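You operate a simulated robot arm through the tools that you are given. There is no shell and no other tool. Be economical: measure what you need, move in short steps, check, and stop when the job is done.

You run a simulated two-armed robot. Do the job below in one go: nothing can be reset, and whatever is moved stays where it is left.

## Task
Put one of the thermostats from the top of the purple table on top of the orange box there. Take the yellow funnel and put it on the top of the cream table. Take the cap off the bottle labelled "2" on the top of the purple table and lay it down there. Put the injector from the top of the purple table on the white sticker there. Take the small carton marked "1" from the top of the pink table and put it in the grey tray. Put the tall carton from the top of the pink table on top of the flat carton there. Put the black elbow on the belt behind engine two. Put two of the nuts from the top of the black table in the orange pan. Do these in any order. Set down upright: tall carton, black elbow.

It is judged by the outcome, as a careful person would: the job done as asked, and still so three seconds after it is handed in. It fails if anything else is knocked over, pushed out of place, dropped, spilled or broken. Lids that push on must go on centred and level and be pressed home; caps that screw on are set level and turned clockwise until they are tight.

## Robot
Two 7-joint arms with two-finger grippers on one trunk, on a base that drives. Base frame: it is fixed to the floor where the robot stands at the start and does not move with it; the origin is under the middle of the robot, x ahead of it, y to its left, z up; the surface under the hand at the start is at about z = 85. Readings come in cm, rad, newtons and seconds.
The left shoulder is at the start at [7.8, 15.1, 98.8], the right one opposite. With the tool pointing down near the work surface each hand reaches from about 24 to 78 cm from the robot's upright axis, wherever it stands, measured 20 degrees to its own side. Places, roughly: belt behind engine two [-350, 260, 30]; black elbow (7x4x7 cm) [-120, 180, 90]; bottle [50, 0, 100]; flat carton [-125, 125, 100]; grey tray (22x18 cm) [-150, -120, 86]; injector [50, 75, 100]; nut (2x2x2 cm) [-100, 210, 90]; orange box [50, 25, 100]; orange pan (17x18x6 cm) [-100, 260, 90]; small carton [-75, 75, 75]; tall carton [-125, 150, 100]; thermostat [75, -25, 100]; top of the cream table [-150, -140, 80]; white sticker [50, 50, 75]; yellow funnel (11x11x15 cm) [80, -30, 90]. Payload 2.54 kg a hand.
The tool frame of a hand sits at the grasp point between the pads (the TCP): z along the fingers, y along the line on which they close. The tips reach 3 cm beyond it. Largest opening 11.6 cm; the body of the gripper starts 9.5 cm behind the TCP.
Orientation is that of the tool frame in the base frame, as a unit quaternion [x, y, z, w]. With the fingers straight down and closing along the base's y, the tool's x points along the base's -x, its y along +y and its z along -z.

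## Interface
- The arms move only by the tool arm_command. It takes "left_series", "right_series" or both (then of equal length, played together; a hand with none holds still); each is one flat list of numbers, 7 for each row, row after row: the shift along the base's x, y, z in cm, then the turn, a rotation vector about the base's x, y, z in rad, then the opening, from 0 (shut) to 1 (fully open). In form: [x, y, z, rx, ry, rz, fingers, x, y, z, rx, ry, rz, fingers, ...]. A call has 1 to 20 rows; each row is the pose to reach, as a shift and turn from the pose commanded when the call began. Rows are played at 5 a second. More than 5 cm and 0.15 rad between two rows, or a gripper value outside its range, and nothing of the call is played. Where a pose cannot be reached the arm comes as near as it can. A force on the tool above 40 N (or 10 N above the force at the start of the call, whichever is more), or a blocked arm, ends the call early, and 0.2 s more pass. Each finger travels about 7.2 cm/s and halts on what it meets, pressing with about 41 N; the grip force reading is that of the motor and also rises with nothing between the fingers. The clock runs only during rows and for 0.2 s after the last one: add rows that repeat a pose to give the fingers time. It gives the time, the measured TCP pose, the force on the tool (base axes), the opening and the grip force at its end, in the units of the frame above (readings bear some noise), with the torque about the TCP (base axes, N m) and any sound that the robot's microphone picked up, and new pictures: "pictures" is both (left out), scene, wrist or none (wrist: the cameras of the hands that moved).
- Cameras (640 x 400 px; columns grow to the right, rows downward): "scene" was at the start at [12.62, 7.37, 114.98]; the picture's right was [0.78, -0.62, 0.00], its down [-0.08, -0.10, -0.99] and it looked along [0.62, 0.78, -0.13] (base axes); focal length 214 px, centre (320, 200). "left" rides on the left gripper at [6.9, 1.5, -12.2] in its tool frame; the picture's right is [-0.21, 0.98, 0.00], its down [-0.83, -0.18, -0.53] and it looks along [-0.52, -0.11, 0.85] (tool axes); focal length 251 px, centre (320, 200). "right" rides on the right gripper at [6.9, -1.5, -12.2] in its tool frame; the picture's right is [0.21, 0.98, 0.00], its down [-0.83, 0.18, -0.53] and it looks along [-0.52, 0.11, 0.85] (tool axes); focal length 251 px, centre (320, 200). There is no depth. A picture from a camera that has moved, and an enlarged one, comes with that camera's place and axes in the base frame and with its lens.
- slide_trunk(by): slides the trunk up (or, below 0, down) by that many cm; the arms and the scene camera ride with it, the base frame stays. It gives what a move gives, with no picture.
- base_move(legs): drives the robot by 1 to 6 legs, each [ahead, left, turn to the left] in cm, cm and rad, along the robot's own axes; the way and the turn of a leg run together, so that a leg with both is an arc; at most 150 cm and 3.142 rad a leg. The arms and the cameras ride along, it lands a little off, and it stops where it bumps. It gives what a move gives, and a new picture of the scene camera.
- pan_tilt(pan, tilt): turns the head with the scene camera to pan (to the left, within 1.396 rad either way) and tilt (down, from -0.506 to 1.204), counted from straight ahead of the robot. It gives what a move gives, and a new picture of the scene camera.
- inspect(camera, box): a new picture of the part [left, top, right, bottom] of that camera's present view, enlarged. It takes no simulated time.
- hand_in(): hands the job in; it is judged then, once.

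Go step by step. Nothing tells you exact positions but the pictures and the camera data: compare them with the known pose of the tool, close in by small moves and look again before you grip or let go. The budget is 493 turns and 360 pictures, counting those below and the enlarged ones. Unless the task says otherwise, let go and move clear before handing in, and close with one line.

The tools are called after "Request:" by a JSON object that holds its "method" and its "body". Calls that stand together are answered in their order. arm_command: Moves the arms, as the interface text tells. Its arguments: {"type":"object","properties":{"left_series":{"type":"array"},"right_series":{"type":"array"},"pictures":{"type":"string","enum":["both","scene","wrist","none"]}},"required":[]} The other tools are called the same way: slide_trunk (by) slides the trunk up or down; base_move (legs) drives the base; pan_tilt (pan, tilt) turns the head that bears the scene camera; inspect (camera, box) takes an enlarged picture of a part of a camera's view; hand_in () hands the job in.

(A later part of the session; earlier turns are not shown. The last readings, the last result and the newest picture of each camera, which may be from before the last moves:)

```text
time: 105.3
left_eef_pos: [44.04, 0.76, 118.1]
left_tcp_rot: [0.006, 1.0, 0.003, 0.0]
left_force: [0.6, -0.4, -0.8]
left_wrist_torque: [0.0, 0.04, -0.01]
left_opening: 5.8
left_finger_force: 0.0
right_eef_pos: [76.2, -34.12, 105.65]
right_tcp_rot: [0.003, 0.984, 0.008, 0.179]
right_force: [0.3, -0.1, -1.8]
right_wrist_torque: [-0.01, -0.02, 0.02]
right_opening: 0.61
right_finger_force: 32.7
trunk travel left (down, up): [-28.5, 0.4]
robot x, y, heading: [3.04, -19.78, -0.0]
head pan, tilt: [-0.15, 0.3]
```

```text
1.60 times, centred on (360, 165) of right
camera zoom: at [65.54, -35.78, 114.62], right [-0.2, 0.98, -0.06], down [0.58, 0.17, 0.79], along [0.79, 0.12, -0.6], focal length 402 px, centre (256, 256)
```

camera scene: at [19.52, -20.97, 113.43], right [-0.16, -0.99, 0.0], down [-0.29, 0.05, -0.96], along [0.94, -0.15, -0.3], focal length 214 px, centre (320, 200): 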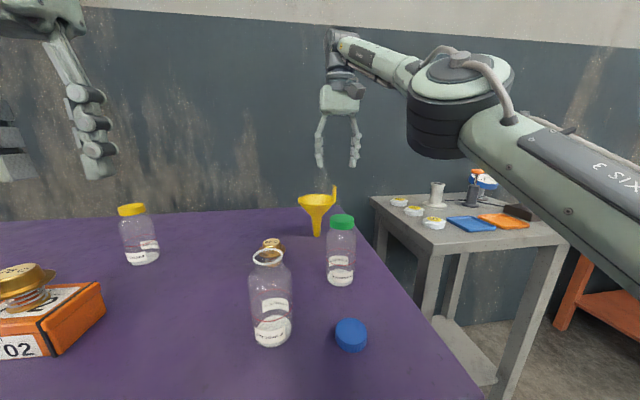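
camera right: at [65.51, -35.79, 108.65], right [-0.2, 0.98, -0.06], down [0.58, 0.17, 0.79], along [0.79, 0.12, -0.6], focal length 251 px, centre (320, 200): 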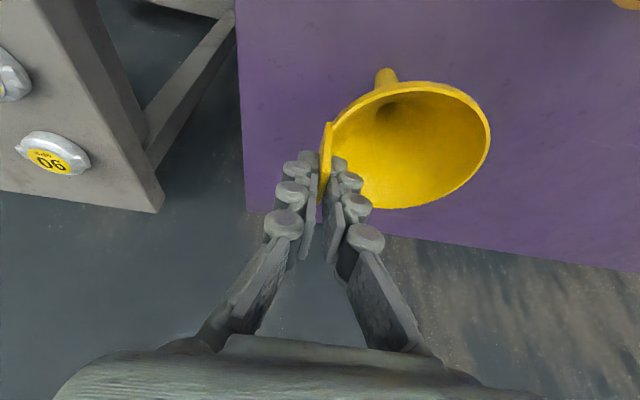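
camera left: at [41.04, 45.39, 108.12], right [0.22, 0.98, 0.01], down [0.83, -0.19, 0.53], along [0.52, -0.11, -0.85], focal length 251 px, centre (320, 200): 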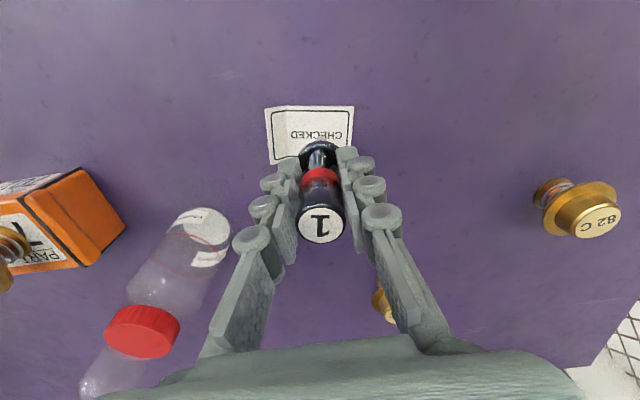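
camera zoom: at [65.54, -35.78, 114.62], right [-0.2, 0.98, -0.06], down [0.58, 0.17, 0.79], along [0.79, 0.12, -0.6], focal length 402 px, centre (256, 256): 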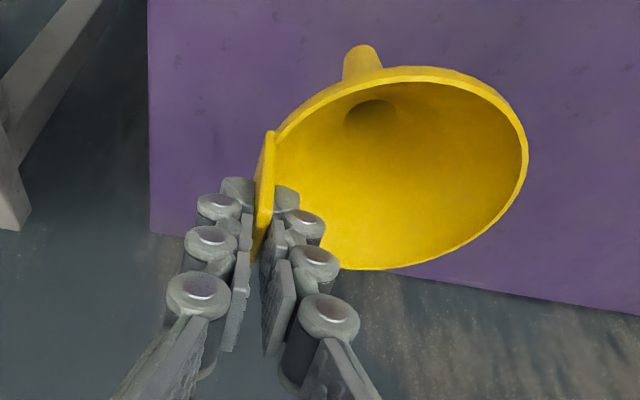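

The funnel hangs level. I'll raise it while pulling back, keeping the spout clear above the bottles.

Request:
{"method": "arm_command", "body": {"right_series": [-1, 0, 3.5, 0, 0, 0, 0, -3, 0, 7, 0, 0, 0, 0, -6, 0, 10, 0, 0, 0, 0, -10, 0, 12, 0, 0, 0, 0, -14.5, 0, 12.5, 0, 0, 0, 0, -19, 0, 12.5, 0, 0, 0, 0, -23.5, 0, 12.5, 0, 0, 0, 0, -28, 0, 12.5, 0, 0, 0, 0, -32, 0, 12.5, 0, 0, 0, 0, -32, 0, 12.5, 0, 0, 0, 0], "pictures": "scene"}}

```text
time: 107.5
left_eef_pos: [44.04, 0.76, 118.13]
left_tcp_rot: [0.006, 1.0, 0.003, 0.0]
left_force: [-0.3, -0.4, 0.8]
left_wrist_torque: [-0.05, 0.01, -0.01]
left_opening: 5.78
left_finger_force: 0.1
right_eef_pos: [44.03, -34.13, 117.92]
right_tcp_rot: [0.003, 0.984, 0.008, 0.18]
right_force: [0.0, -0.7, -1.8]
right_wrist_torque: [-0.04, -0.03, -0.05]
right_opening: 0.6
right_finger_force: 32.8
trunk travel left (down, up): [-28.5, 0.4]
robot x, y, heading: [3.22, -19.61, -0.01]
head pan, tilt: [-0.15, 0.3]
camera scene: at [19.56, -20.97, 119.42], right [-0.16, -0.99, 0.0], down [-0.29, 0.05, -0.96], along [0.94, -0.15, -0.3], focal length 214 px, centre (320, 200)
```

scene: 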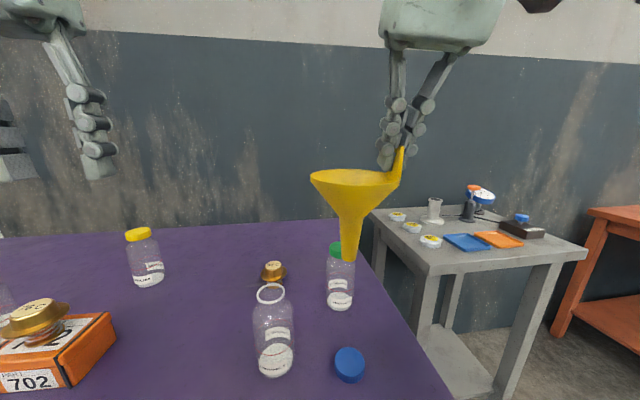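

The funnel is clear of everything. I'll back away from the table and turn right to find the cream table.

Request:
{"method": "base_move", "body": {"legs": [[-45, 0, 0]]}}

Request:
{"method": "pan_tilt", "body": {"pan": -1.39, "tilt": 0.35}}

Request:
{"method": "pan_tilt", "body": {"pan": 1.39, "tilt": 0.35}}

```text
time: 110.2
left_eef_pos: [-1.3, 1.17, 118.02]
left_tcp_rot: [0.006, 1.0, 0.003, 0.0]
left_force: [-0.4, -0.8, -1.3]
left_wrist_torque: [-0.03, -0.02, 0.0]
left_opening: 5.79
left_finger_force: 0.1
right_eef_pos: [-1.18, -33.84, 118.1]
right_tcp_rot: [0.003, 0.984, 0.008, 0.179]
right_force: [-0.3, 0.0, -0.7]
right_wrist_torque: [-0.07, -0.04, 0.0]
right_opening: 0.58
right_finger_force: 33.0
trunk travel left (down, up): [-28.5, 0.4]
robot x, y, heading: [-41.57, -19.22, -0.005]
head pan, tilt: [-0.15, 0.3]
camera scene: at [-25.71, -20.67, 119.43], right [-0.16, -0.99, 0.0], down [-0.29, 0.05, -0.96], along [0.94, -0.15, -0.3], focal length 214 px, centre (320, 200)
```

scene: 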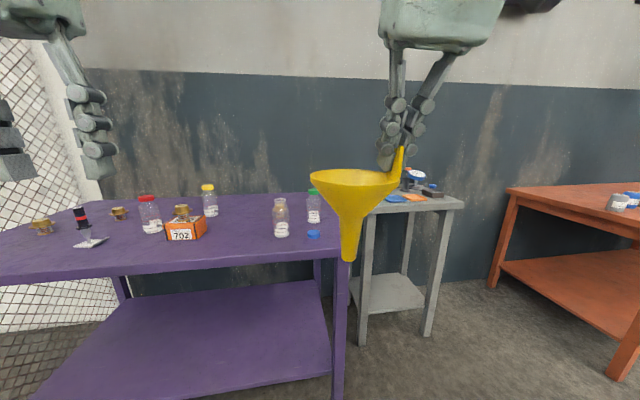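

```text
time: 111.7
left_eef_pos: [-1.21, 1.1, 118.15]
left_tcp_rot: [0.005, 1.0, 0.002, 0.0]
left_force: [0.1, -0.6, -0.3]
left_wrist_torque: [0.01, -0.01, 0.01]
left_opening: 5.79
left_finger_force: 0.0
right_eef_pos: [-1.08, -33.8, 118.02]
right_tcp_rot: [0.003, 0.984, 0.009, 0.179]
right_force: [0.4, 0.0, -1.3]
right_wrist_torque: [-0.03, -0.03, -0.02]
right_opening: 0.6
right_finger_force: 33.3
trunk travel left (down, up): [-28.5, 0.4]
robot x, y, heading: [-41.91, -19.4, -0.007]
head pan, tilt: [-1.389, 0.351]
camera scene: at [-33.26, -28.39, 118.95], right [-0.98, -0.18, 0.0], down [-0.06, 0.34, -0.94], along [0.16, -0.92, -0.34], focal length 214 px, centre (320, 200)
```

scene: 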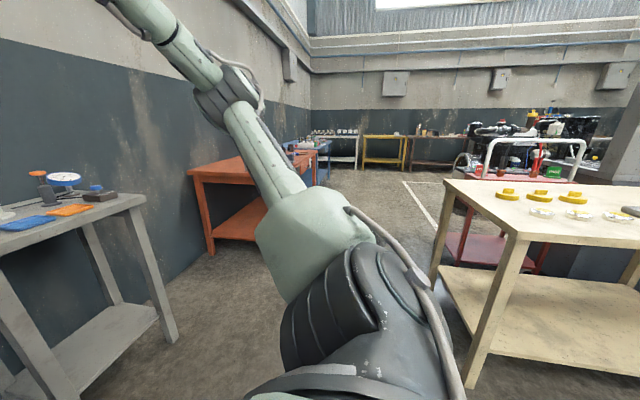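

```text
time: 114.1
left_eef_pos: [-1.24, 1.03, 118.09]
left_tcp_rot: [0.006, 1.0, 0.002, 0.0]
left_force: [-1.2, -0.1, 0.3]
left_wrist_torque: [-0.04, -0.01, 0.01]
left_opening: 5.81
left_finger_force: 0.1
right_eef_pos: [-1.02, -33.83, 118.07]
right_tcp_rot: [0.002, 0.984, 0.009, 0.179]
right_force: [0.3, -0.3, -1.3]
right_wrist_torque: [-0.04, 0.0, 0.0]
right_opening: 0.6
right_finger_force: 32.8
trunk travel left (down, up): [-28.5, 0.4]
robot x, y, heading: [-41.86, -19.13, -0.004]
head pan, tilt: [1.389, 0.351]
camera scene: at [-33.15, -10.07, 118.95], right [0.98, -0.19, 0.0], down [-0.06, -0.34, -0.94], along [0.18, 0.92, -0.34], focal length 214 px, centre (320, 200)
```

scene: 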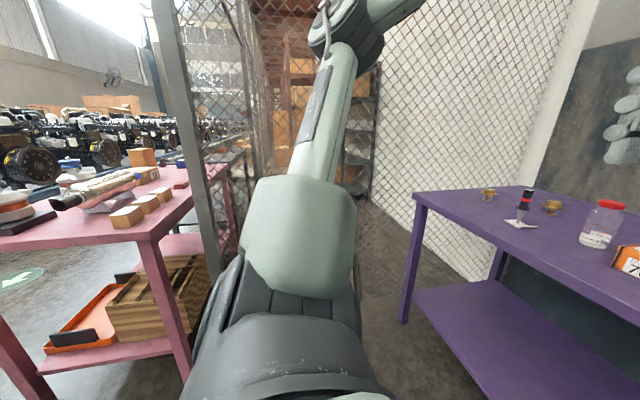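

The cream table is behind-right (its +x edge ≈ -86, its +y edge ≈ -99). I'll turn right to face it and look.

Request:
{"method": "base_move", "body": {"legs": [[0, 0, -1.57]]}}

Request:
{"method": "pan_tilt", "body": {"pan": -0.8, "tilt": 0.4}}

```text
time: 118.4
left_eef_pos: [-20.72, -59.56, 118.2]
left_tcp_rot: [0.705, 0.709, 0.002, 0.002]
left_force: [1.4, -0.2, 0.2]
left_wrist_torque: [0.03, -0.01, -0.03]
left_opening: 5.79
left_finger_force: 0.1
right_eef_pos: [-55.77, -60.1, 118.04]
right_tcp_rot: [0.693, 0.698, -0.12, 0.134]
right_force: [-0.4, 0.4, -0.6]
right_wrist_torque: [-0.03, 0.01, 0.01]
right_opening: 0.6
right_finger_force: 32.6
trunk travel left (down, up): [-28.5, 0.4]
robot x, y, heading: [-41.66, -18.96, -1.563]
head pan, tilt: [1.389, 0.351]
camera scene: at [-32.48, -27.59, 118.96], right [-0.17, -0.99, 0.0], down [-0.34, 0.06, -0.94], along [0.93, -0.16, -0.34], focal length 214 px, centre (320, 200)
```

scene: 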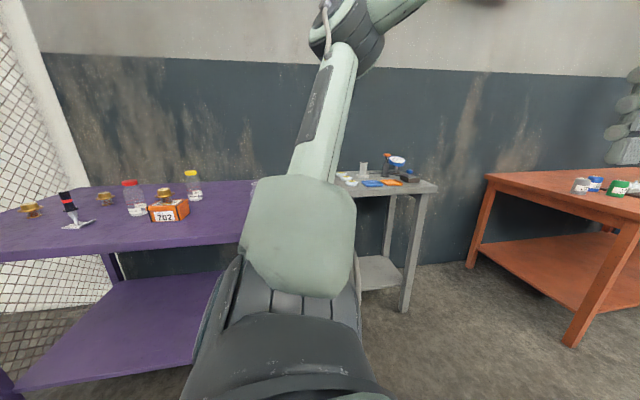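

```text
time: 120.5
left_eef_pos: [-20.79, -59.55, 118.18]
left_tcp_rot: [0.706, 0.708, 0.002, 0.002]
left_force: [0.4, -0.2, -1.2]
left_wrist_torque: [0.01, -0.02, 0.02]
left_opening: 5.8
left_finger_force: 0.0
right_eef_pos: [-55.73, -60.21, 118.12]
right_tcp_rot: [0.693, 0.698, -0.12, 0.134]
right_force: [0.3, -0.5, 0.2]
right_wrist_torque: [0.0, 0.05, 0.0]
right_opening: 0.58
right_finger_force: 33.0
trunk travel left (down, up): [-28.5, 0.4]
robot x, y, heading: [-41.99, -19.29, -1.557]
head pan, tilt: [-0.799, 0.4]
camera scene: at [-48.22, -32.5, 118.5], right [-0.7, 0.71, 0.0], down [0.28, 0.27, -0.92], along [-0.65, -0.65, -0.39], focal length 214 px, centre (320, 200)
```

scene: 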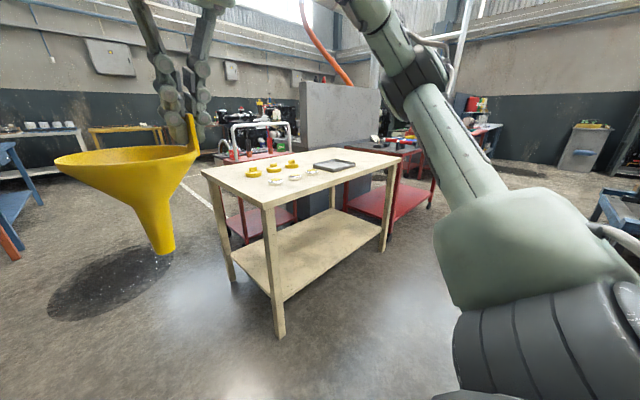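

The cream table holds yellow and white parts plus the grey tray at about (-152,-123). I'll drive sideways to a clear section (x≈-170) and look.

Request:
{"method": "base_move", "body": {"legs": [[0, -105, 0]]}}

Request:
{"method": "pan_tilt", "body": {"pan": -0.3, "tilt": 0.55}}

```text
time: 130.8
left_eef_pos: [-124.43, -61.02, 118.09]
left_tcp_rot: [0.698, 0.716, 0.003, 0.001]
left_force: [0.5, 0.7, -0.2]
left_wrist_torque: [0.01, 0.02, 0.01]
left_opening: 5.77
left_finger_force: 0.0
right_eef_pos: [-159.23, -62.19, 118.06]
right_tcp_rot: [0.686, 0.705, -0.119, 0.136]
right_force: [0.0, -0.2, -0.6]
right_wrist_torque: [-0.01, 0.06, 0.02]
right_opening: 0.62
right_finger_force: 32.9
trunk travel left (down, up): [-28.5, 0.4]
robot x, y, heading: [-145.99, -21.34, -1.545]
head pan, tilt: [-0.799, 0.4]
camera scene: at [-152.31, -34.51, 118.5], right [-0.72, 0.7, 0.0], down [0.27, 0.28, -0.92], along [-0.64, -0.66, -0.39], focal length 214 px, centre (320, 200)
```

scene: 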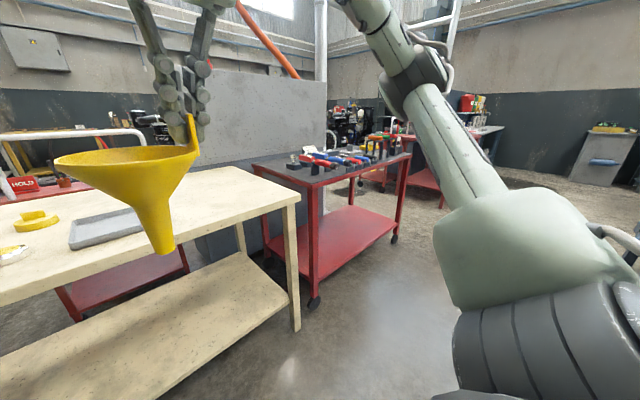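

```text
time: 131.8
left_eef_pos: [-124.25, -60.95, 118.2]
left_tcp_rot: [0.699, 0.715, 0.002, 0.001]
left_force: [0.5, -0.2, 0.5]
left_wrist_torque: [0.01, 0.0, 0.0]
left_opening: 5.84
left_finger_force: 0.1
right_eef_pos: [-159.33, -62.21, 118.1]
right_tcp_rot: [0.686, 0.705, -0.119, 0.135]
right_force: [0.5, 0.9, 0.1]
right_wrist_torque: [0.02, 0.07, -0.01]
right_opening: 0.6
right_finger_force: 33.0
trunk travel left (down, up): [-28.5, 0.4]
robot x, y, heading: [-146.37, -21.48, -1.548]
head pan, tilt: [-0.3, 0.55]
camera scene: at [-148.27, -36.51, 117.13], right [-0.96, 0.27, 0.0], down [0.14, 0.5, -0.85], along [-0.23, -0.82, -0.52], focal length 214 px, centre (320, 200)
```

scene: 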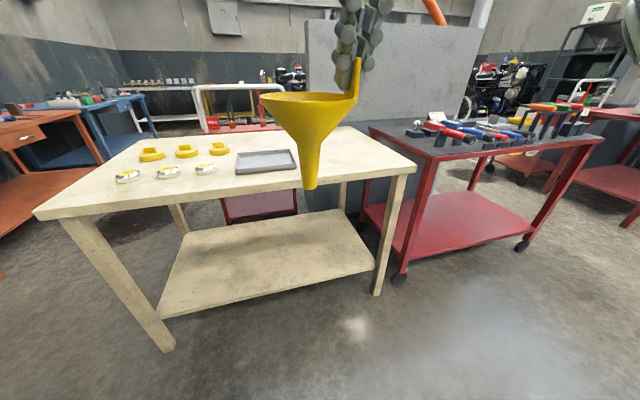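

The table top is at z≈82 and the tray at (-149,-131). A clear spot for the funnel is about (-180,-122), so I'll drive there.

Request:
{"method": "base_move", "body": {"legs": [[0, -25, 0], [46, 0, -0.02]]}}

Request:
{"method": "pan_tilt", "body": {"pan": -0.2, "tilt": 0.75}}

```text
time: 137.1
left_eef_pos: [-149.68, -108.39, 118.09]
left_tcp_rot: [0.709, 0.705, 0.002, 0.002]
left_force: [-0.9, -0.2, -0.7]
left_wrist_torque: [-0.04, -0.01, 0.03]
left_opening: 5.8
left_finger_force: 0.1
right_eef_pos: [-184.52, -108.91, 118.06]
right_tcp_rot: [0.695, 0.696, -0.121, 0.135]
right_force: [-0.2, 0.0, -1.6]
right_wrist_torque: [0.04, 0.04, 0.01]
right_opening: 0.61
right_finger_force: 32.8
trunk travel left (down, up): [-28.5, 0.4]
robot x, y, heading: [-170.6, -67.78, -1.576]
head pan, tilt: [-0.3, 0.55]
camera scene: at [-172.91, -83.21, 117.12], right [-0.96, 0.29, 0.0], down [0.15, 0.5, -0.85], along [-0.25, -0.81, -0.52], focal length 214 px, centre (320, 200)
```

scene: 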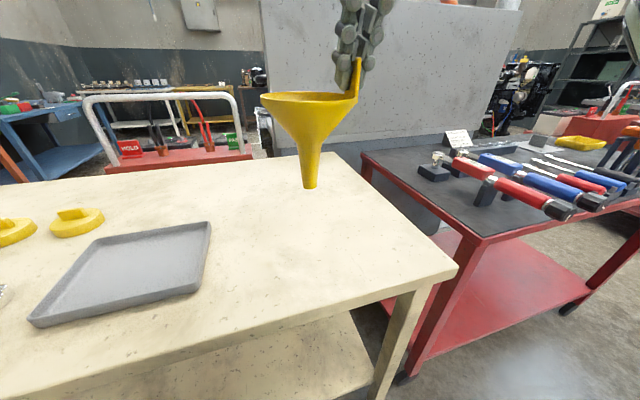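

```text
time: 137.9
left_eef_pos: [-149.61, -108.37, 118.2]
left_tcp_rot: [0.708, 0.706, 0.001, 0.001]
left_force: [0.0, 0.8, -0.4]
left_wrist_torque: [0.0, -0.01, 0.02]
left_opening: 5.81
left_finger_force: 0.1
right_eef_pos: [-184.51, -108.66, 118.1]
right_tcp_rot: [0.695, 0.696, -0.121, 0.133]
right_force: [0.5, 0.6, -1.5]
right_wrist_torque: [0.02, 0.03, -0.01]
right_opening: 0.6
right_finger_force: 33.0
trunk travel left (down, up): [-28.5, 0.4]
robot x, y, heading: [-170.51, -67.76, -1.569]
head pan, tilt: [-0.201, 0.75]
camera scene: at [-171.91, -82.71, 115.39], right [-0.98, 0.2, 0.0], down [0.13, 0.67, -0.73], along [-0.14, -0.72, -0.68], focal length 214 px, centre (320, 200)
```

scene: 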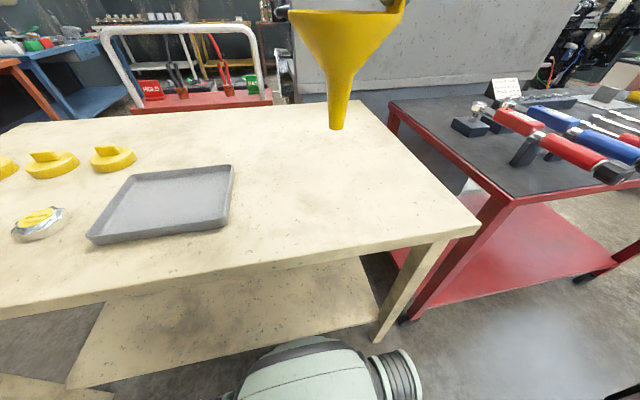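

The funnel is over the table's clear end. I'll extend 14 cm and lower most of the way.

Request:
{"method": "arm_command", "body": {"right_series": [0, -4.5, 0, 0, 0, 0, 0, 0, -9, 0, 0, 0, 0, 0, 0, -13, -1, 0, 0, 0, 0, 0, -14, -5, 0, 0, 0, 0, 0, -14, -9.5, 0, 0, 0, 0, 0, -14, -14, 0, 0, 0, 0, 0, -14, -18, 0, 0, 0, 0, 0, -14, -19.8, 0, 0, 0, 0, 0, -14, -19.8, 0, 0, 0, 0], "pictures": "scene"}}

Request:
{"method": "inspect", "body": {"camera": "scene", "box": [260, 80, 460, 220]}}

```text
time: 139.9
left_eef_pos: [-149.78, -108.06, 118.32]
left_tcp_rot: [0.709, 0.706, 0.0, 0.003]
left_force: [0.1, 0.1, -0.2]
left_wrist_torque: [-0.01, -0.02, -0.01]
left_opening: 5.77
left_finger_force: 0.2
right_eef_pos: [-184.61, -122.47, 98.94]
right_tcp_rot: [0.696, 0.693, -0.124, 0.139]
right_force: [-8.9, -3.2, 38.4]
right_wrist_torque: [-0.44, -0.73, -0.14]
right_opening: 0.61
right_finger_force: 33.3
trunk travel left (down, up): [-28.5, 0.4]
robot x, y, heading: [-170.27, -67.7, -1.57]
head pan, tilt: [-0.201, 0.75]
camera scene: at [-171.92, -82.42, 115.49], right [-0.98, 0.2, 0.0], down [0.13, 0.67, -0.73], along [-0.14, -0.72, -0.68], focal length 214 px, centre (320, 200)
```

scene: 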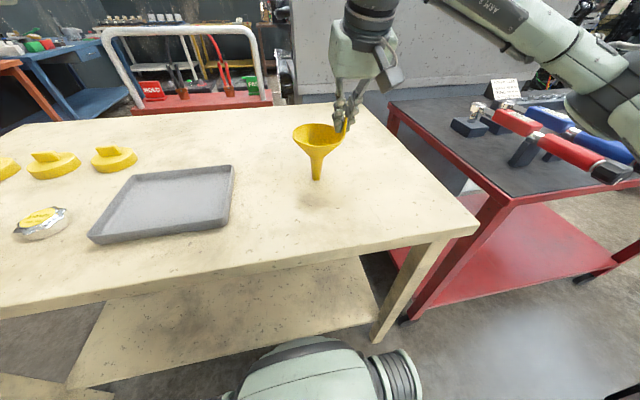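

```text
2.86 times, centred on (360, 150) of scene
camera zoom: at [-171.92, -82.42, 115.49], right [-0.98, 0.2, 0.0], down [0.13, 0.67, -0.73], along [-0.14, -0.72, -0.68], focal length 613 px, centre (206, 343)
```

zoom: 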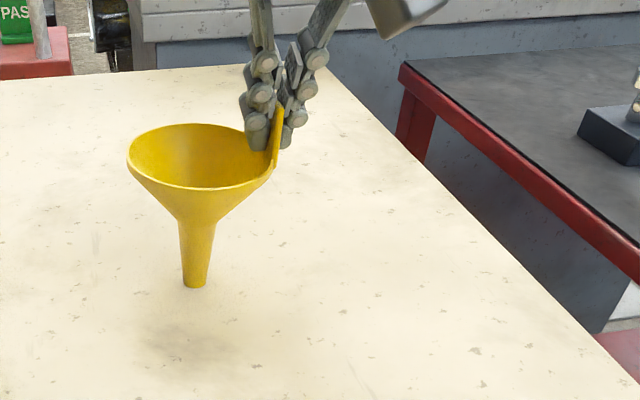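

It made contact earlier than expected (38 N), so the table is about z 84.5. I'll relieve the pressure first.

Request:
{"method": "arm_command", "body": {"right_series": [0, 0, 0.4, 0, 0, 0, 0, 0, 0, 0.6, 0, 0, 0, 0, 0, 0, 0.6, 0, 0, 0, 0], "pictures": "none"}}

Request:
{"method": "inspect", "body": {"camera": "scene", "box": [260, 80, 460, 220]}}

```text
time: 140.7
left_eef_pos: [-149.72, -108.14, 118.3]
left_tcp_rot: [0.708, 0.706, 0.001, 0.003]
left_force: [0.3, -0.1, -0.3]
left_wrist_torque: [-0.02, 0.01, 0.0]
left_opening: 5.82
left_finger_force: 0.0
right_eef_pos: [-184.45, -122.54, 98.87]
right_tcp_rot: [0.695, 0.696, -0.12, 0.134]
right_force: [-2.8, -7.2, 18.5]
right_wrist_torque: [-0.93, -0.48, -0.32]
right_opening: 0.59
right_finger_force: 33.2
trunk travel left (down, up): [-28.5, 0.4]
robot x, y, heading: [-170.44, -67.96, -1.567]
head pan, tilt: [-0.201, 0.75]
```

```text
2.86 times, centred on (360, 150) of scene
camera zoom: at [-171.9, -82.61, 115.4], right [-0.98, 0.2, 0.0], down [0.13, 0.67, -0.73], along [-0.14, -0.72, -0.68], focal length 613 px, centre (206, 343)
```

zoom: 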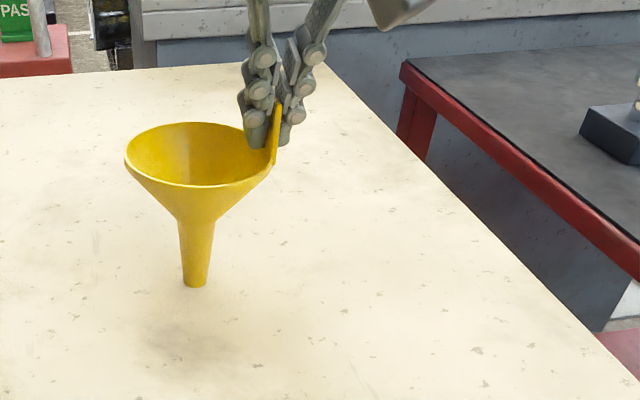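

Still pressing at 18 N; I'll raise a little more.

Request:
{"method": "arm_command", "body": {"right_series": [0, 0, 0.25, 0, 0, 0, 0, 0, 0, 0.45, 0, 0, 0, 0, 0, 0, 0.45, 0, 0, 0, 0], "pictures": "none"}}

Request:
{"method": "inspect", "body": {"camera": "scene", "box": [260, 80, 460, 220]}}

```text
time: 141.5
left_eef_pos: [-149.6, -108.2, 118.14]
left_tcp_rot: [0.709, 0.706, 0.001, 0.002]
left_force: [-0.3, -0.7, 1.0]
left_wrist_torque: [0.05, -0.01, 0.02]
left_opening: 5.81
left_finger_force: 0.0
right_eef_pos: [-184.6, -122.57, 99.3]
right_tcp_rot: [0.695, 0.697, -0.119, 0.133]
right_force: [-0.4, -0.8, -0.2]
right_wrist_torque: [0.03, 0.06, 0.0]
right_opening: 0.6
right_finger_force: 32.8
trunk travel left (down, up): [-28.5, 0.4]
robot x, y, heading: [-170.69, -68.04, -1.572]
head pan, tilt: [-0.201, 0.75]
```

```text
2.86 times, centred on (360, 150) of scene
camera zoom: at [-171.91, -82.7, 115.38], right [-0.98, 0.2, 0.0], down [0.13, 0.67, -0.73], along [-0.14, -0.72, -0.68], focal length 613 px, centre (206, 343)
```

zoom: 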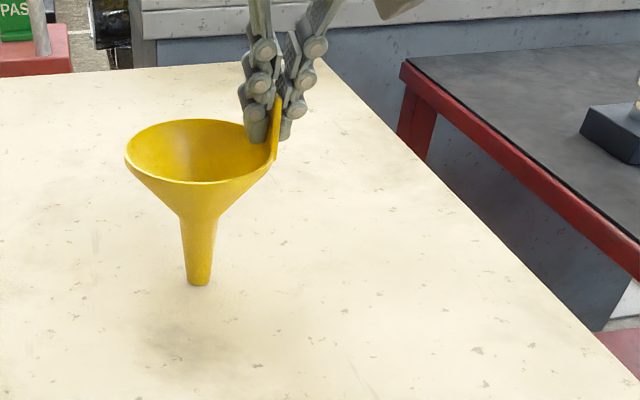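

It's just at the surface. I'll lower 1 mm, crack the fingers and check that it stands.

Request:
{"method": "arm_command", "body": {"right_series": [0, 0, -0.12, 0, 0, 0, 0, 0, 0, -0.12, 0, 0, 0, 0.06, 0, 0, -0.12, 0, 0, 0, 0.12, 0, 0, -0.12, 0, 0, 0, 0.12, 0, 0, -0.12, 0, 0, 0, 0.12, 0, 0, -0.12, 0, 0, 0, 0.12], "pictures": "none"}}

Request:
{"method": "inspect", "body": {"camera": "scene", "box": [260, 80, 460, 220]}}

```text
time: 142.9
left_eef_pos: [-149.63, -108.32, 118.12]
left_tcp_rot: [0.709, 0.706, 0.003, 0.003]
left_force: [-0.3, 0.7, -0.2]
left_wrist_torque: [-0.02, 0.0, 0.01]
left_opening: 5.8
left_finger_force: 0.0
right_eef_pos: [-184.47, -122.55, 99.16]
right_tcp_rot: [0.695, 0.696, -0.12, 0.134]
right_force: [-0.9, -0.3, -0.2]
right_wrist_torque: [0.0, 0.0, -0.05]
right_opening: 1.42
right_finger_force: 0.0
trunk travel left (down, up): [-28.5, 0.4]
robot x, y, heading: [-170.25, -67.72, -1.57]
head pan, tilt: [-0.201, 0.75]
```

```text
2.86 times, centred on (360, 150) of scene
camera zoom: at [-171.91, -82.7, 115.39], right [-0.98, 0.2, 0.0], down [0.13, 0.67, -0.73], along [-0.14, -0.72, -0.68], focal length 613 px, centre (206, 343)
```

zoom: 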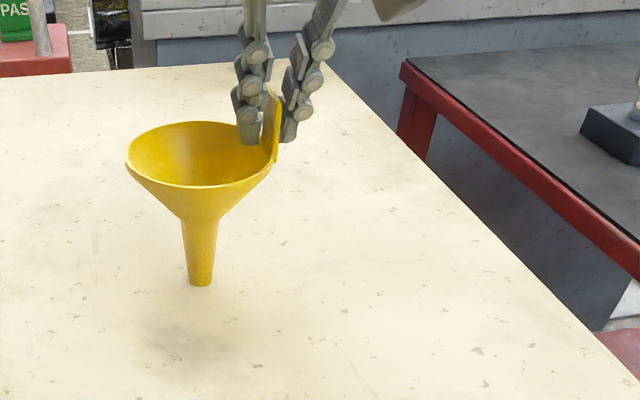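

It stands free. I'll open more and rise off the tab.

Request:
{"method": "arm_command", "body": {"right_series": [0, 0, 0, 0, 0, 0, 0.25, 0, 0, 0, 0, 0, 0, 0.35, 0, 0, 2, 0, 0, 0, 0.35, 0, 0, 5, 0, 0, 0, 0.35, 0, 0, 9, 0, 0, 0, 0.35, 0, 2, 13, 0, 0.1, 0, 0.35, 0, 6, 16, 0, 0.2, 0, 0.35, 0, 10, 18, 0, 0.2, 0, 0.35], "pictures": "scene"}}

```text
time: 144.7
left_eef_pos: [-149.67, -108.07, 118.07]
left_tcp_rot: [0.708, 0.706, 0.002, 0.001]
left_force: [-0.6, -0.4, -0.2]
left_wrist_torque: [0.0, 0.03, 0.03]
left_opening: 5.78
left_finger_force: 0.0
right_eef_pos: [-184.58, -112.39, 117.18]
right_tcp_rot: [0.68, 0.706, -0.19, 0.063]
right_force: [-0.4, 0.6, 0.2]
right_wrist_torque: [-0.03, -0.02, -0.01]
right_opening: 4.06
right_finger_force: 0.0
trunk travel left (down, up): [-28.5, 0.4]
robot x, y, heading: [-170.86, -68.13, -1.569]
head pan, tilt: [-0.201, 0.75]
camera scene: at [-171.92, -82.63, 115.4], right [-0.98, 0.2, 0.0], down [0.13, 0.67, -0.73], along [-0.14, -0.72, -0.68], focal length 214 px, centre (320, 200)
```

scene: 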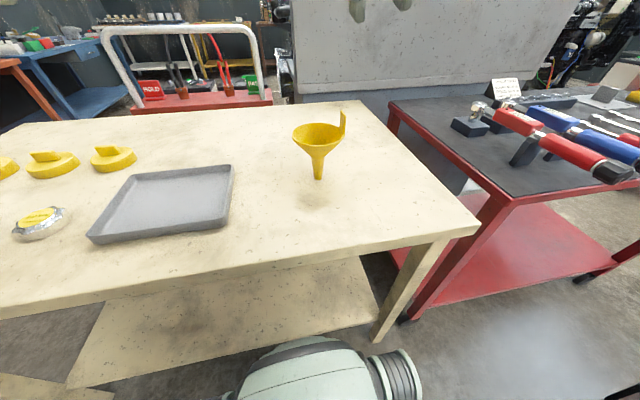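

The funnel is placed. I'll restore the right hand's downward orientation, back off, and turn to face the pink table (+y).

Request:
{"method": "arm_command", "body": {"right_series": [0, 2, 0, 0.12, -0.06, -0.012, 0.35, 0, 4, 0, 0.24, -0.12, -0.024, 0.35, 0, 6, 0, 0.356, -0.178, -0.036, 0.35], "pictures": "none"}}

Request:
{"method": "base_move", "body": {"legs": [[-42, 0, 0], [0, 0, 3.14], [0, -40, 0]]}}

Request:
{"method": "pan_tilt", "body": {"pan": 0.0, "tilt": 0.4}}

```text
time: 145.5
left_eef_pos: [-149.63, -108.29, 118.13]
left_tcp_rot: [0.708, 0.706, 0.002, 0.001]
left_force: [-0.6, 0.4, -0.7]
left_wrist_torque: [0.01, -0.02, 0.03]
left_opening: 5.81
left_finger_force: 0.2
right_eef_pos: [-184.56, -106.69, 117.17]
right_tcp_rot: [0.707, 0.708, -0.002, 0.001]
right_force: [-0.6, -0.6, 0.0]
right_wrist_torque: [0.0, -0.03, 0.01]
right_opening: 4.08
right_finger_force: 0.0
trunk travel left (down, up): [-28.5, 0.4]
robot x, y, heading: [-170.29, -67.98, -1.567]
head pan, tilt: [-0.201, 0.75]
```

```text
time: 159.6
left_eef_pos: [-149.88, 13.68, 118.31]
left_tcp_rot: [-0.698, 0.716, 0.001, -0.002]
left_force: [0.4, 0.2, 0.3]
left_wrist_torque: [0.01, -0.01, 0.01]
left_opening: 5.79
left_finger_force: 0.0
right_eef_pos: [-114.87, 11.22, 117.17]
right_tcp_rot: [-0.7, 0.714, 0.0, 0.002]
right_force: [0.4, 0.7, 0.8]
right_wrist_torque: [0.01, -0.03, 0.01]
right_opening: 4.04
right_finger_force: 0.1
trunk travel left (down, up): [-28.5, 0.4]
robot x, y, heading: [-130.27, -27.09, 1.556]
head pan, tilt: [-0.201, 0.75]
camera scene: at [-128.05, -12.26, 115.39], right [0.98, -0.22, 0.0], down [-0.15, -0.67, -0.73], along [0.16, 0.71, -0.68], focal length 214 px, centre (320, 200)
```

scene: 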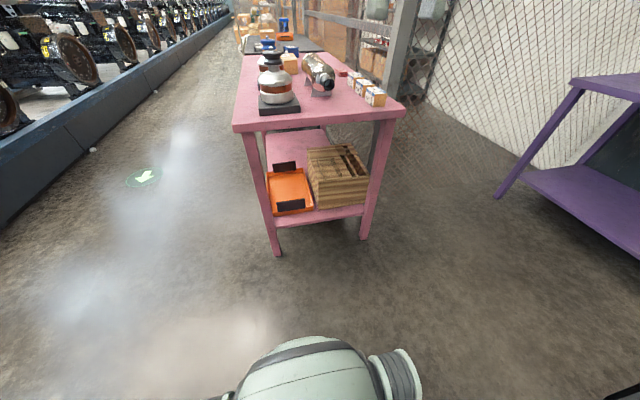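

```text
time: 160.4
left_eef_pos: [-149.94, 13.5, 118.14]
left_tcp_rot: [-0.698, 0.716, 0.001, -0.001]
left_force: [0.4, -1.0, 0.7]
left_wrist_torque: [-0.01, -0.01, 0.02]
left_opening: 5.79
left_finger_force: 0.1
right_eef_pos: [-114.96, 11.29, 117.15]
right_tcp_rot: [-0.7, 0.714, 0.001, 0.002]
right_force: [-0.2, 0.1, -0.7]
right_wrist_torque: [-0.01, -0.01, -0.02]
right_opening: 4.06
right_finger_force: 0.0
trunk travel left (down, up): [-28.5, 0.4]
robot x, y, heading: [-130.26, -27.43, 1.548]
head pan, tilt: [0.0, 0.4]
camera scene: at [-129.69, -11.08, 118.49], right [1.0, -0.02, 0.0], down [-0.01, -0.39, -0.92], along [0.02, 0.92, -0.39], focal length 214 px, centre (320, 200)
```

scene: 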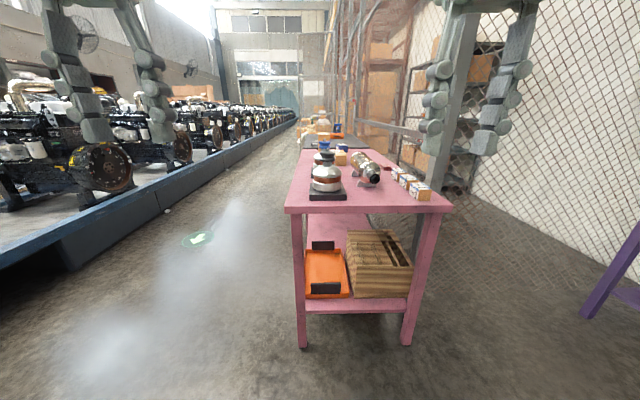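

The pink table is long, with small cartons along its right edge. I'll zoom in to read them and survey the items.

Request:
{"method": "inspect", "body": {"camera": "scene", "box": [280, 100, 460, 220]}}

Request:
{"method": "inspect", "body": {"camera": "scene", "box": [360, 150, 450, 210]}}

```text
3.33 times, centred on (370, 160) of scene
camera zoom: at [-129.69, -11.08, 118.49], right [1.0, -0.02, 0.0], down [-0.01, -0.39, -0.92], along [0.02, 0.92, -0.39], focal length 715 px, centre (153, 333)
```

zoom: 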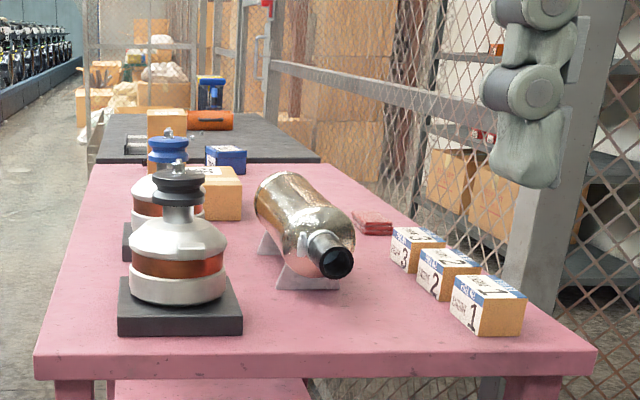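

```text
6.67 times, centred on (405, 180) of scene
camera zoom: at [-129.69, -11.08, 118.49], right [1.0, -0.02, 0.0], down [-0.01, -0.39, -0.92], along [0.02, 0.92, -0.39], focal length 1430 px, centre (-247, 333)
```

zoom: 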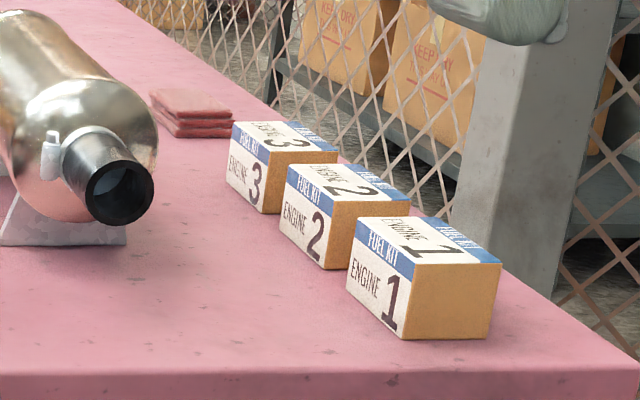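

Carton "1" is the nearest one, about (-87,69.5), 5×7×4.7 cm. I'll drive up to the table's end to use the right hand.

Request:
{"method": "base_move", "body": {"legs": [[0, -28, 0.015], [46, 0, 0]]}}

Request:
{"method": "pan_tilt", "body": {"pan": -0.25, "tilt": 0.6}}

```text
time: 166.0
left_eef_pos: [-121.51, 58.06, 118.27]
left_tcp_rot: [-0.702, 0.712, 0.0, -0.002]
left_force: [0.1, 0.5, 0.1]
left_wrist_torque: [0.02, -0.01, 0.0]
left_opening: 5.84
left_finger_force: 0.1
right_eef_pos: [-86.57, 56.11, 117.1]
right_tcp_rot: [-0.704, 0.71, 0.001, 0.002]
right_force: [-0.2, -0.5, 0.4]
right_wrist_torque: [-0.04, 0.01, 0.0]
right_opening: 4.04
right_finger_force: 0.0
trunk travel left (down, up): [-28.5, 0.4]
robot x, y, heading: [-101.19, 17.55, 1.562]
head pan, tilt: [0.0, 0.4]
camera scene: at [-101.02, 33.69, 118.49], right [1.0, -0.01, 0.0], down [0.0, -0.39, -0.92], along [0.01, 0.92, -0.39], focal length 214 px, centre (320, 200)
```

scene: 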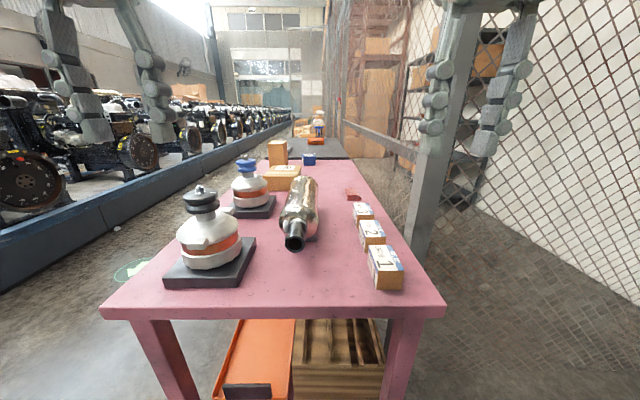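

```text
time: 166.8
left_eef_pos: [-121.43, 58.08, 118.14]
left_tcp_rot: [-0.702, 0.712, 0.002, -0.002]
left_force: [0.0, -0.6, -0.3]
left_wrist_torque: [-0.01, 0.01, -0.02]
left_opening: 5.82
left_finger_force: 0.1
right_eef_pos: [-86.57, 56.08, 117.26]
right_tcp_rot: [-0.705, 0.71, 0.001, 0.001]
right_force: [-0.5, -0.5, -0.2]
right_wrist_torque: [0.01, 0.01, 0.01]
right_opening: 4.07
right_finger_force: 0.1
trunk travel left (down, up): [-28.5, 0.4]
robot x, y, heading: [-101.04, 17.52, 1.566]
head pan, tilt: [-0.25, 0.6]
camera scene: at [-98.85, 32.94, 116.68], right [0.97, -0.26, 0.0], down [-0.14, -0.55, -0.83], along [0.21, 0.8, -0.56], focal length 214 px, centre (320, 200)
```

scene: 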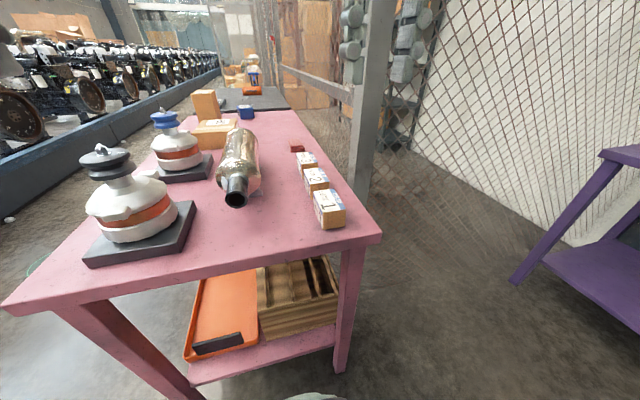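

Carton 1's front edge is at y≈66.6, x≈-86.5. I'll move the right hand above it for a wrist view.

Request:
{"method": "arm_command", "body": {"right_series": [0, 3.5, -2, 0, 0, 0, 0.5, 0, 7, -4, 0, 0, 0, 0.65, 0, 10.5, -7, 0, 0, 0, 0.7, 0, 13.5, -11, 0, 0, 0, 0.7, 0, 13.5, -15, 0, 0, 0, 0.7, 0, 13.5, -15, 0, 0, 0, 0.7], "pictures": "wrist"}}

```text
time: 168.2
left_eef_pos: [-121.48, 57.91, 118.22]
left_tcp_rot: [-0.703, 0.712, 0.001, -0.002]
left_force: [-0.1, -0.2, -0.5]
left_wrist_torque: [0.0, 0.01, -0.02]
left_opening: 5.78
left_finger_force: 0.0
right_eef_pos: [-86.65, 69.48, 102.06]
right_tcp_rot: [-0.704, 0.711, 0.0, 0.003]
right_force: [0.6, 0.8, 0.3]
right_wrist_torque: [-0.01, -0.01, 0.01]
right_opening: 8.11
right_finger_force: 0.1
trunk travel left (down, up): [-28.5, 0.4]
robot x, y, heading: [-101.26, 17.62, 1.558]
head pan, tilt: [-0.25, 0.6]
camera right: at [-85.23, 62.52, 114.29], right [-0.98, -0.21, 0.0], down [-0.17, 0.82, 0.54], along [-0.11, 0.53, -0.84], focal length 251 px, centre (320, 200)
```

right: 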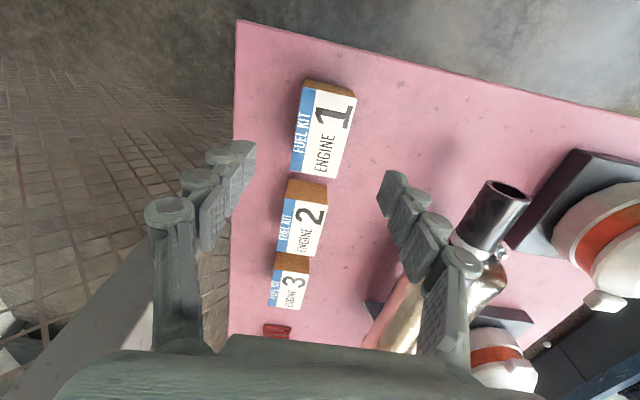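

The carton is aligned with y, centred at about (-87.1,70.4), with its top near z 89.5. I'll descend and grip across its width.

Request:
{"method": "arm_command", "body": {"right_series": [-0.45, 0.8, -4, 0, 0, 0, 0.7, -0.45, 0.8, -8, 0, 0, 0, 0.7, -0.45, 0.8, -8, 0, 0, 0, 0.7], "pictures": "wrist"}}

```text
time: 169.0
left_eef_pos: [-121.44, 58.04, 118.09]
left_tcp_rot: [-0.702, 0.713, 0.001, -0.001]
left_force: [0.2, 0.0, 0.6]
left_wrist_torque: [-0.01, 0.01, 0.0]
left_opening: 5.79
left_finger_force: 0.1
right_eef_pos: [-86.97, 70.45, 94.14]
right_tcp_rot: [-0.704, 0.71, 0.001, 0.002]
right_force: [-0.4, -0.1, -0.7]
right_wrist_torque: [0.01, -0.03, 0.0]
right_opening: 8.11
right_finger_force: 0.1
trunk travel left (down, up): [-28.5, 0.4]
robot x, y, heading: [-100.87, 17.54, 1.562]
head pan, tilt: [-0.25, 0.6]
camera right: at [-85.6, 63.46, 106.34], right [-0.98, -0.21, 0.0], down [-0.17, 0.82, 0.54], along [-0.11, 0.53, -0.84], focal length 251 px, centre (320, 200)
```

right: 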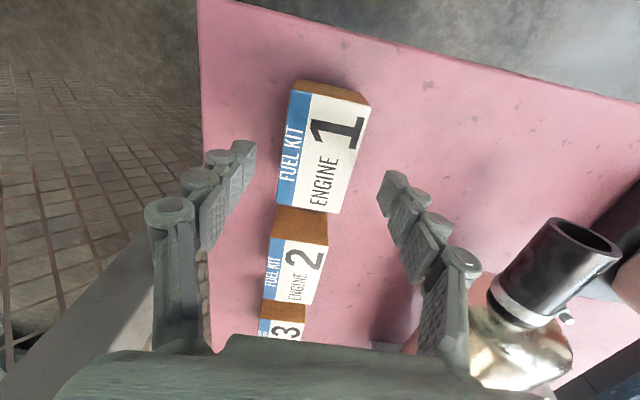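

Aligned. I'll go down to the box and close.

Request:
{"method": "arm_command", "body": {"right_series": [0.1, 0.2, -3, 0, 0, 0, 0.7, 0.1, 0.2, -5.5, 0, 0, 0, 0.7, 0.1, 0.2, -5.5, 0, 0, 0, 0.5, 0.1, 0.2, -5.5, 0, 0, 0, 0.3, 0.1, 0.2, -5.5, 0, 0, 0, 0.3, 0.1, 0.2, -5.5, 0, 0, 0, 0.3], "pictures": "wrist"}}

```text
time: 170.4
left_eef_pos: [-121.38, 58.04, 118.23]
left_tcp_rot: [-0.703, 0.712, 0.001, -0.001]
left_force: [-0.5, 0.4, -0.6]
left_wrist_torque: [0.0, 0.0, -0.02]
left_opening: 5.79
left_finger_force: 0.1
right_eef_pos: [-87.11, 70.6, 88.63]
right_tcp_rot: [-0.704, 0.71, 0.001, 0.001]
right_force: [-0.1, -0.7, 0.0]
right_wrist_torque: [0.12, 0.09, 0.01]
right_opening: 5.08
right_finger_force: 40.4
trunk travel left (down, up): [-28.5, 0.4]
robot x, y, heading: [-101.25, 17.39, 1.561]
head pan, tilt: [-0.25, 0.6]
camera right: at [-85.61, 63.68, 100.87], right [-0.98, -0.21, 0.0], down [-0.17, 0.83, 0.54], along [-0.11, 0.53, -0.84], focal length 251 px, centre (320, 200)
```

right: 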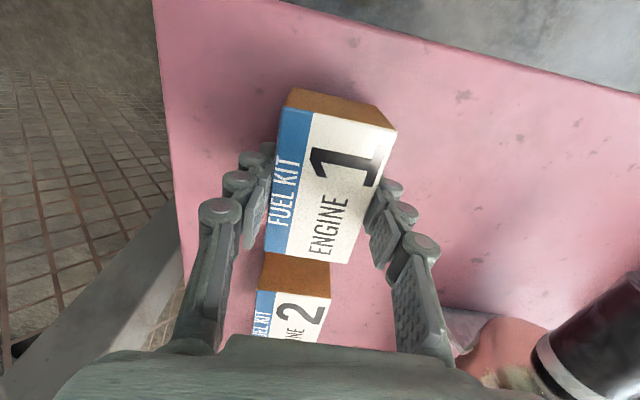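

Gripped at 5.1 cm. I'll lift and pull back, then drive to the cream table's tray.

Request:
{"method": "arm_command", "body": {"right_series": [0, 0, 4, 0, 0, 0, 0.3, 0, 0, 8, 0, 0, 0, 0.3, 0, 0, 12, 0, 0, 0, 0.3, 0, -3, 15, 0, 0, 0, 0.3, 0, -7, 17, 0, 0, 0, 0.3, 0, -11, 18, 0, 0, 0, 0.3, 0, -14, 20, 0, 0, 0, 0.3], "pictures": "scene"}}

Request:
{"method": "base_move", "body": {"legs": [[-45, 0, 0], [0, 0, -3.13], [0, -30, 0]]}}

```text
time: 172.0
left_eef_pos: [-121.44, 57.95, 118.14]
left_tcp_rot: [-0.702, 0.712, 0.001, -0.002]
left_force: [-0.5, -0.5, -0.9]
left_wrist_torque: [-0.01, 0.02, 0.0]
left_opening: 5.82
left_finger_force: 0.0
right_eef_pos: [-86.73, 56.46, 108.59]
right_tcp_rot: [-0.704, 0.71, 0.0, 0.001]
right_force: [-0.5, -0.5, -1.2]
right_wrist_torque: [0.02, 0.02, -0.02]
right_opening: 5.09
right_finger_force: 41.1
trunk travel left (down, up): [-28.5, 0.4]
robot x, y, heading: [-100.9, 17.73, 1.567]
head pan, tilt: [-0.25, 0.6]
camera scene: at [-98.86, 32.89, 116.68], right [0.97, -0.26, 0.0], down [-0.14, -0.55, -0.83], along [0.21, 0.8, -0.56], focal length 214 px, centre (320, 200)
```

scene: 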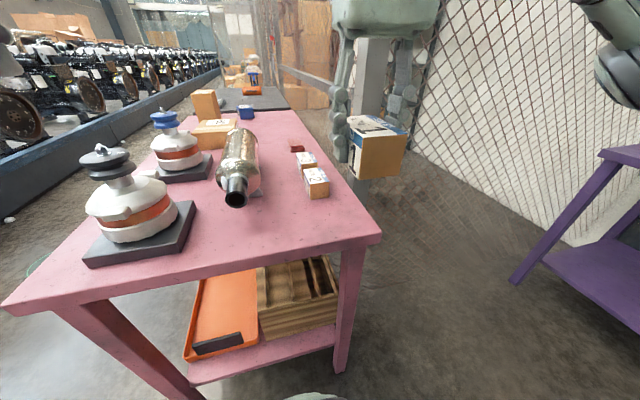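

```text
time: 185.3
left_eef_pos: [-111.01, -67.05, 117.98]
left_tcp_rot: [0.714, 0.7, 0.002, 0.002]
left_force: [-0.4, 1.1, 1.0]
left_wrist_torque: [-0.02, -0.05, 0.02]
left_opening: 5.81
left_finger_force: 0.1
right_eef_pos: [-145.71, -65.4, 108.51]
right_tcp_rot: [0.712, 0.702, -0.002, 0.001]
right_force: [-0.1, -0.6, -1.8]
right_wrist_torque: [0.0, -0.01, 0.02]
right_opening: 5.11
right_finger_force: 40.6
trunk travel left (down, up): [-28.5, 0.4]
robot x, y, heading: [-131.23, -26.61, -1.583]
head pan, tilt: [-0.25, 0.6]
camera scene: at [-133.39, -41.62, 116.68], right [-0.97, 0.26, 0.0], down [0.15, 0.55, -0.82], along [-0.21, -0.8, -0.57], focal length 214 px, centre (320, 200)
```

scene: 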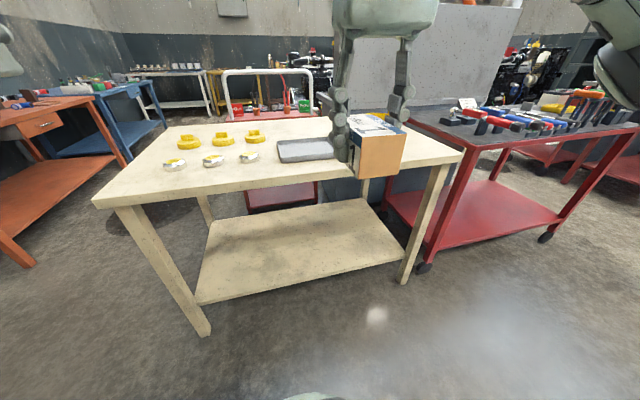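

Facing the cream table with the carton held; I'll drive in 41 cm.

Request:
{"method": "base_move", "body": {"legs": [[41, 0, 0.012]]}}

Request:
{"method": "inspect", "body": {"camera": "right", "box": [0, 0, 640, 400]}}

```text
time: 187.8
left_eef_pos: [-110.85, -107.29, 118.11]
left_tcp_rot: [0.709, 0.705, 0.001, 0.001]
left_force: [-0.2, -0.2, 1.0]
left_wrist_torque: [-0.01, 0.03, 0.02]
left_opening: 5.82
left_finger_force: 0.1
right_eef_pos: [-145.63, -106.02, 108.56]
right_tcp_rot: [0.707, 0.707, -0.001, 0.0]
right_force: [0.7, -0.1, -1.6]
right_wrist_torque: [0.01, -0.03, 0.01]
right_opening: 5.08
right_finger_force: 41.1
trunk travel left (down, up): [-28.5, 0.4]
robot x, y, heading: [-131.3, -66.71, -1.57]
head pan, tilt: [-0.25, 0.6]
camera scene: at [-133.51, -82.03, 116.67], right [-0.97, 0.25, 0.0], down [0.14, 0.55, -0.82], along [-0.21, -0.8, -0.57], focal length 214 px, centre (320, 200)
```

scene: 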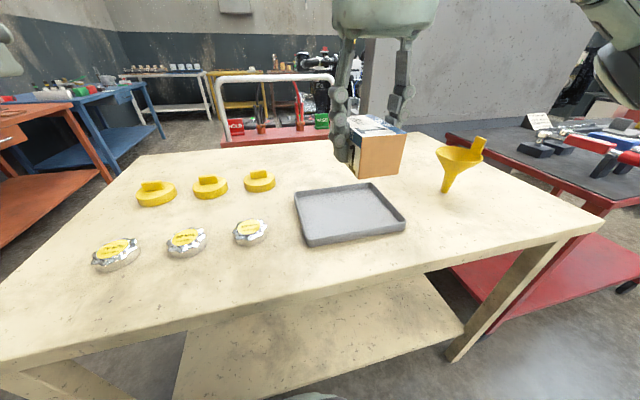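

```text
1.00 times, centred on (320, 200) of right (not enlarged: the box is as wide or as high as the picture)
camera zoom: at [-147.01, -99.02, 120.79], right [0.98, 0.21, 0.0], down [0.18, -0.82, 0.54], along [0.11, -0.52, -0.84], focal length 251 px, centre (320, 200)
```

zoom: 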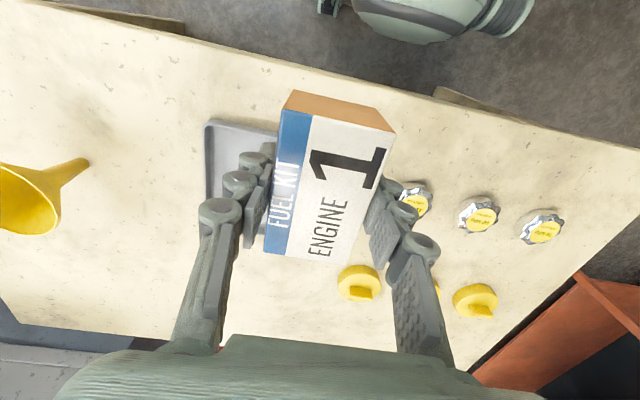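

The tray is centred at about (-150.2,-121.8). I'll move the carton over it and lower.

Request:
{"method": "arm_command", "body": {"right_series": [-1.2, -4, 0, 0, 0, 0, 0.3, -2.4, -8, 0, 0, 0, 0, 0.3, -3.6, -12, 0, 0, 0, 0, 0.3, -4.6, -15.5, 0, 0, 0, 0, 0.3, -4.6, -15.5, -4.5, 0, 0, 0, 0.3, -4.6, -15.5, -9, 0, 0, 0, 0.3, -4.6, -15.5, -13.5, 0, 0, 0, 0.3, -4.6, -15.5, -17, 0, 0, 0, 0.3, -4.6, -15.5, -17, 0, 0, 0, 0.3], "pictures": "scene"}}

Request:
{"method": "inspect", "body": {"camera": "scene", "box": [260, 120, 460, 260]}}

```text
time: 189.8
left_eef_pos: [-110.81, -107.27, 118.21]
left_tcp_rot: [0.71, 0.705, 0.002, 0.002]
left_force: [-0.3, 1.0, 0.5]
left_wrist_torque: [-0.01, 0.0, 0.01]
left_opening: 5.82
left_finger_force: 0.0
right_eef_pos: [-150.35, -121.5, 91.5]
right_tcp_rot: [0.708, 0.706, -0.003, 0.001]
right_force: [0.4, -0.8, -1.2]
right_wrist_torque: [-0.01, 0.01, 0.0]
right_opening: 5.06
right_finger_force: 40.8
trunk travel left (down, up): [-28.5, 0.4]
robot x, y, heading: [-131.19, -67.07, -1.571]
head pan, tilt: [-0.25, 0.6]
camera scene: at [-133.51, -81.98, 116.68], right [-0.97, 0.25, 0.0], down [0.14, 0.55, -0.83], along [-0.21, -0.8, -0.56], focal length 214 px, centre (320, 200)
```

scene: 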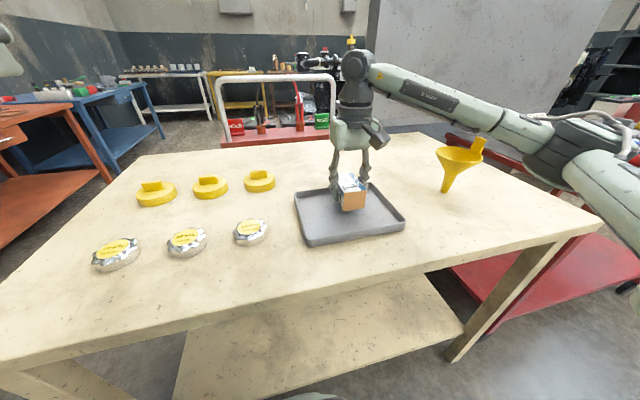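

```text
2.86 times, centred on (360, 190) of scene
camera zoom: at [-133.51, -81.98, 116.68], right [-0.97, 0.25, 0.0], down [0.14, 0.55, -0.83], along [-0.21, -0.8, -0.56], focal length 613 px, centre (206, 229)
```

zoom: 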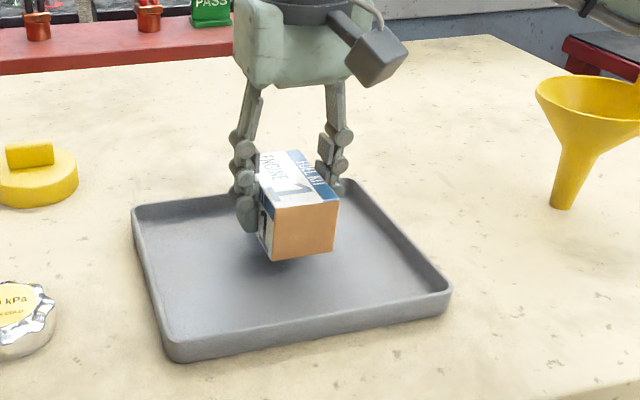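

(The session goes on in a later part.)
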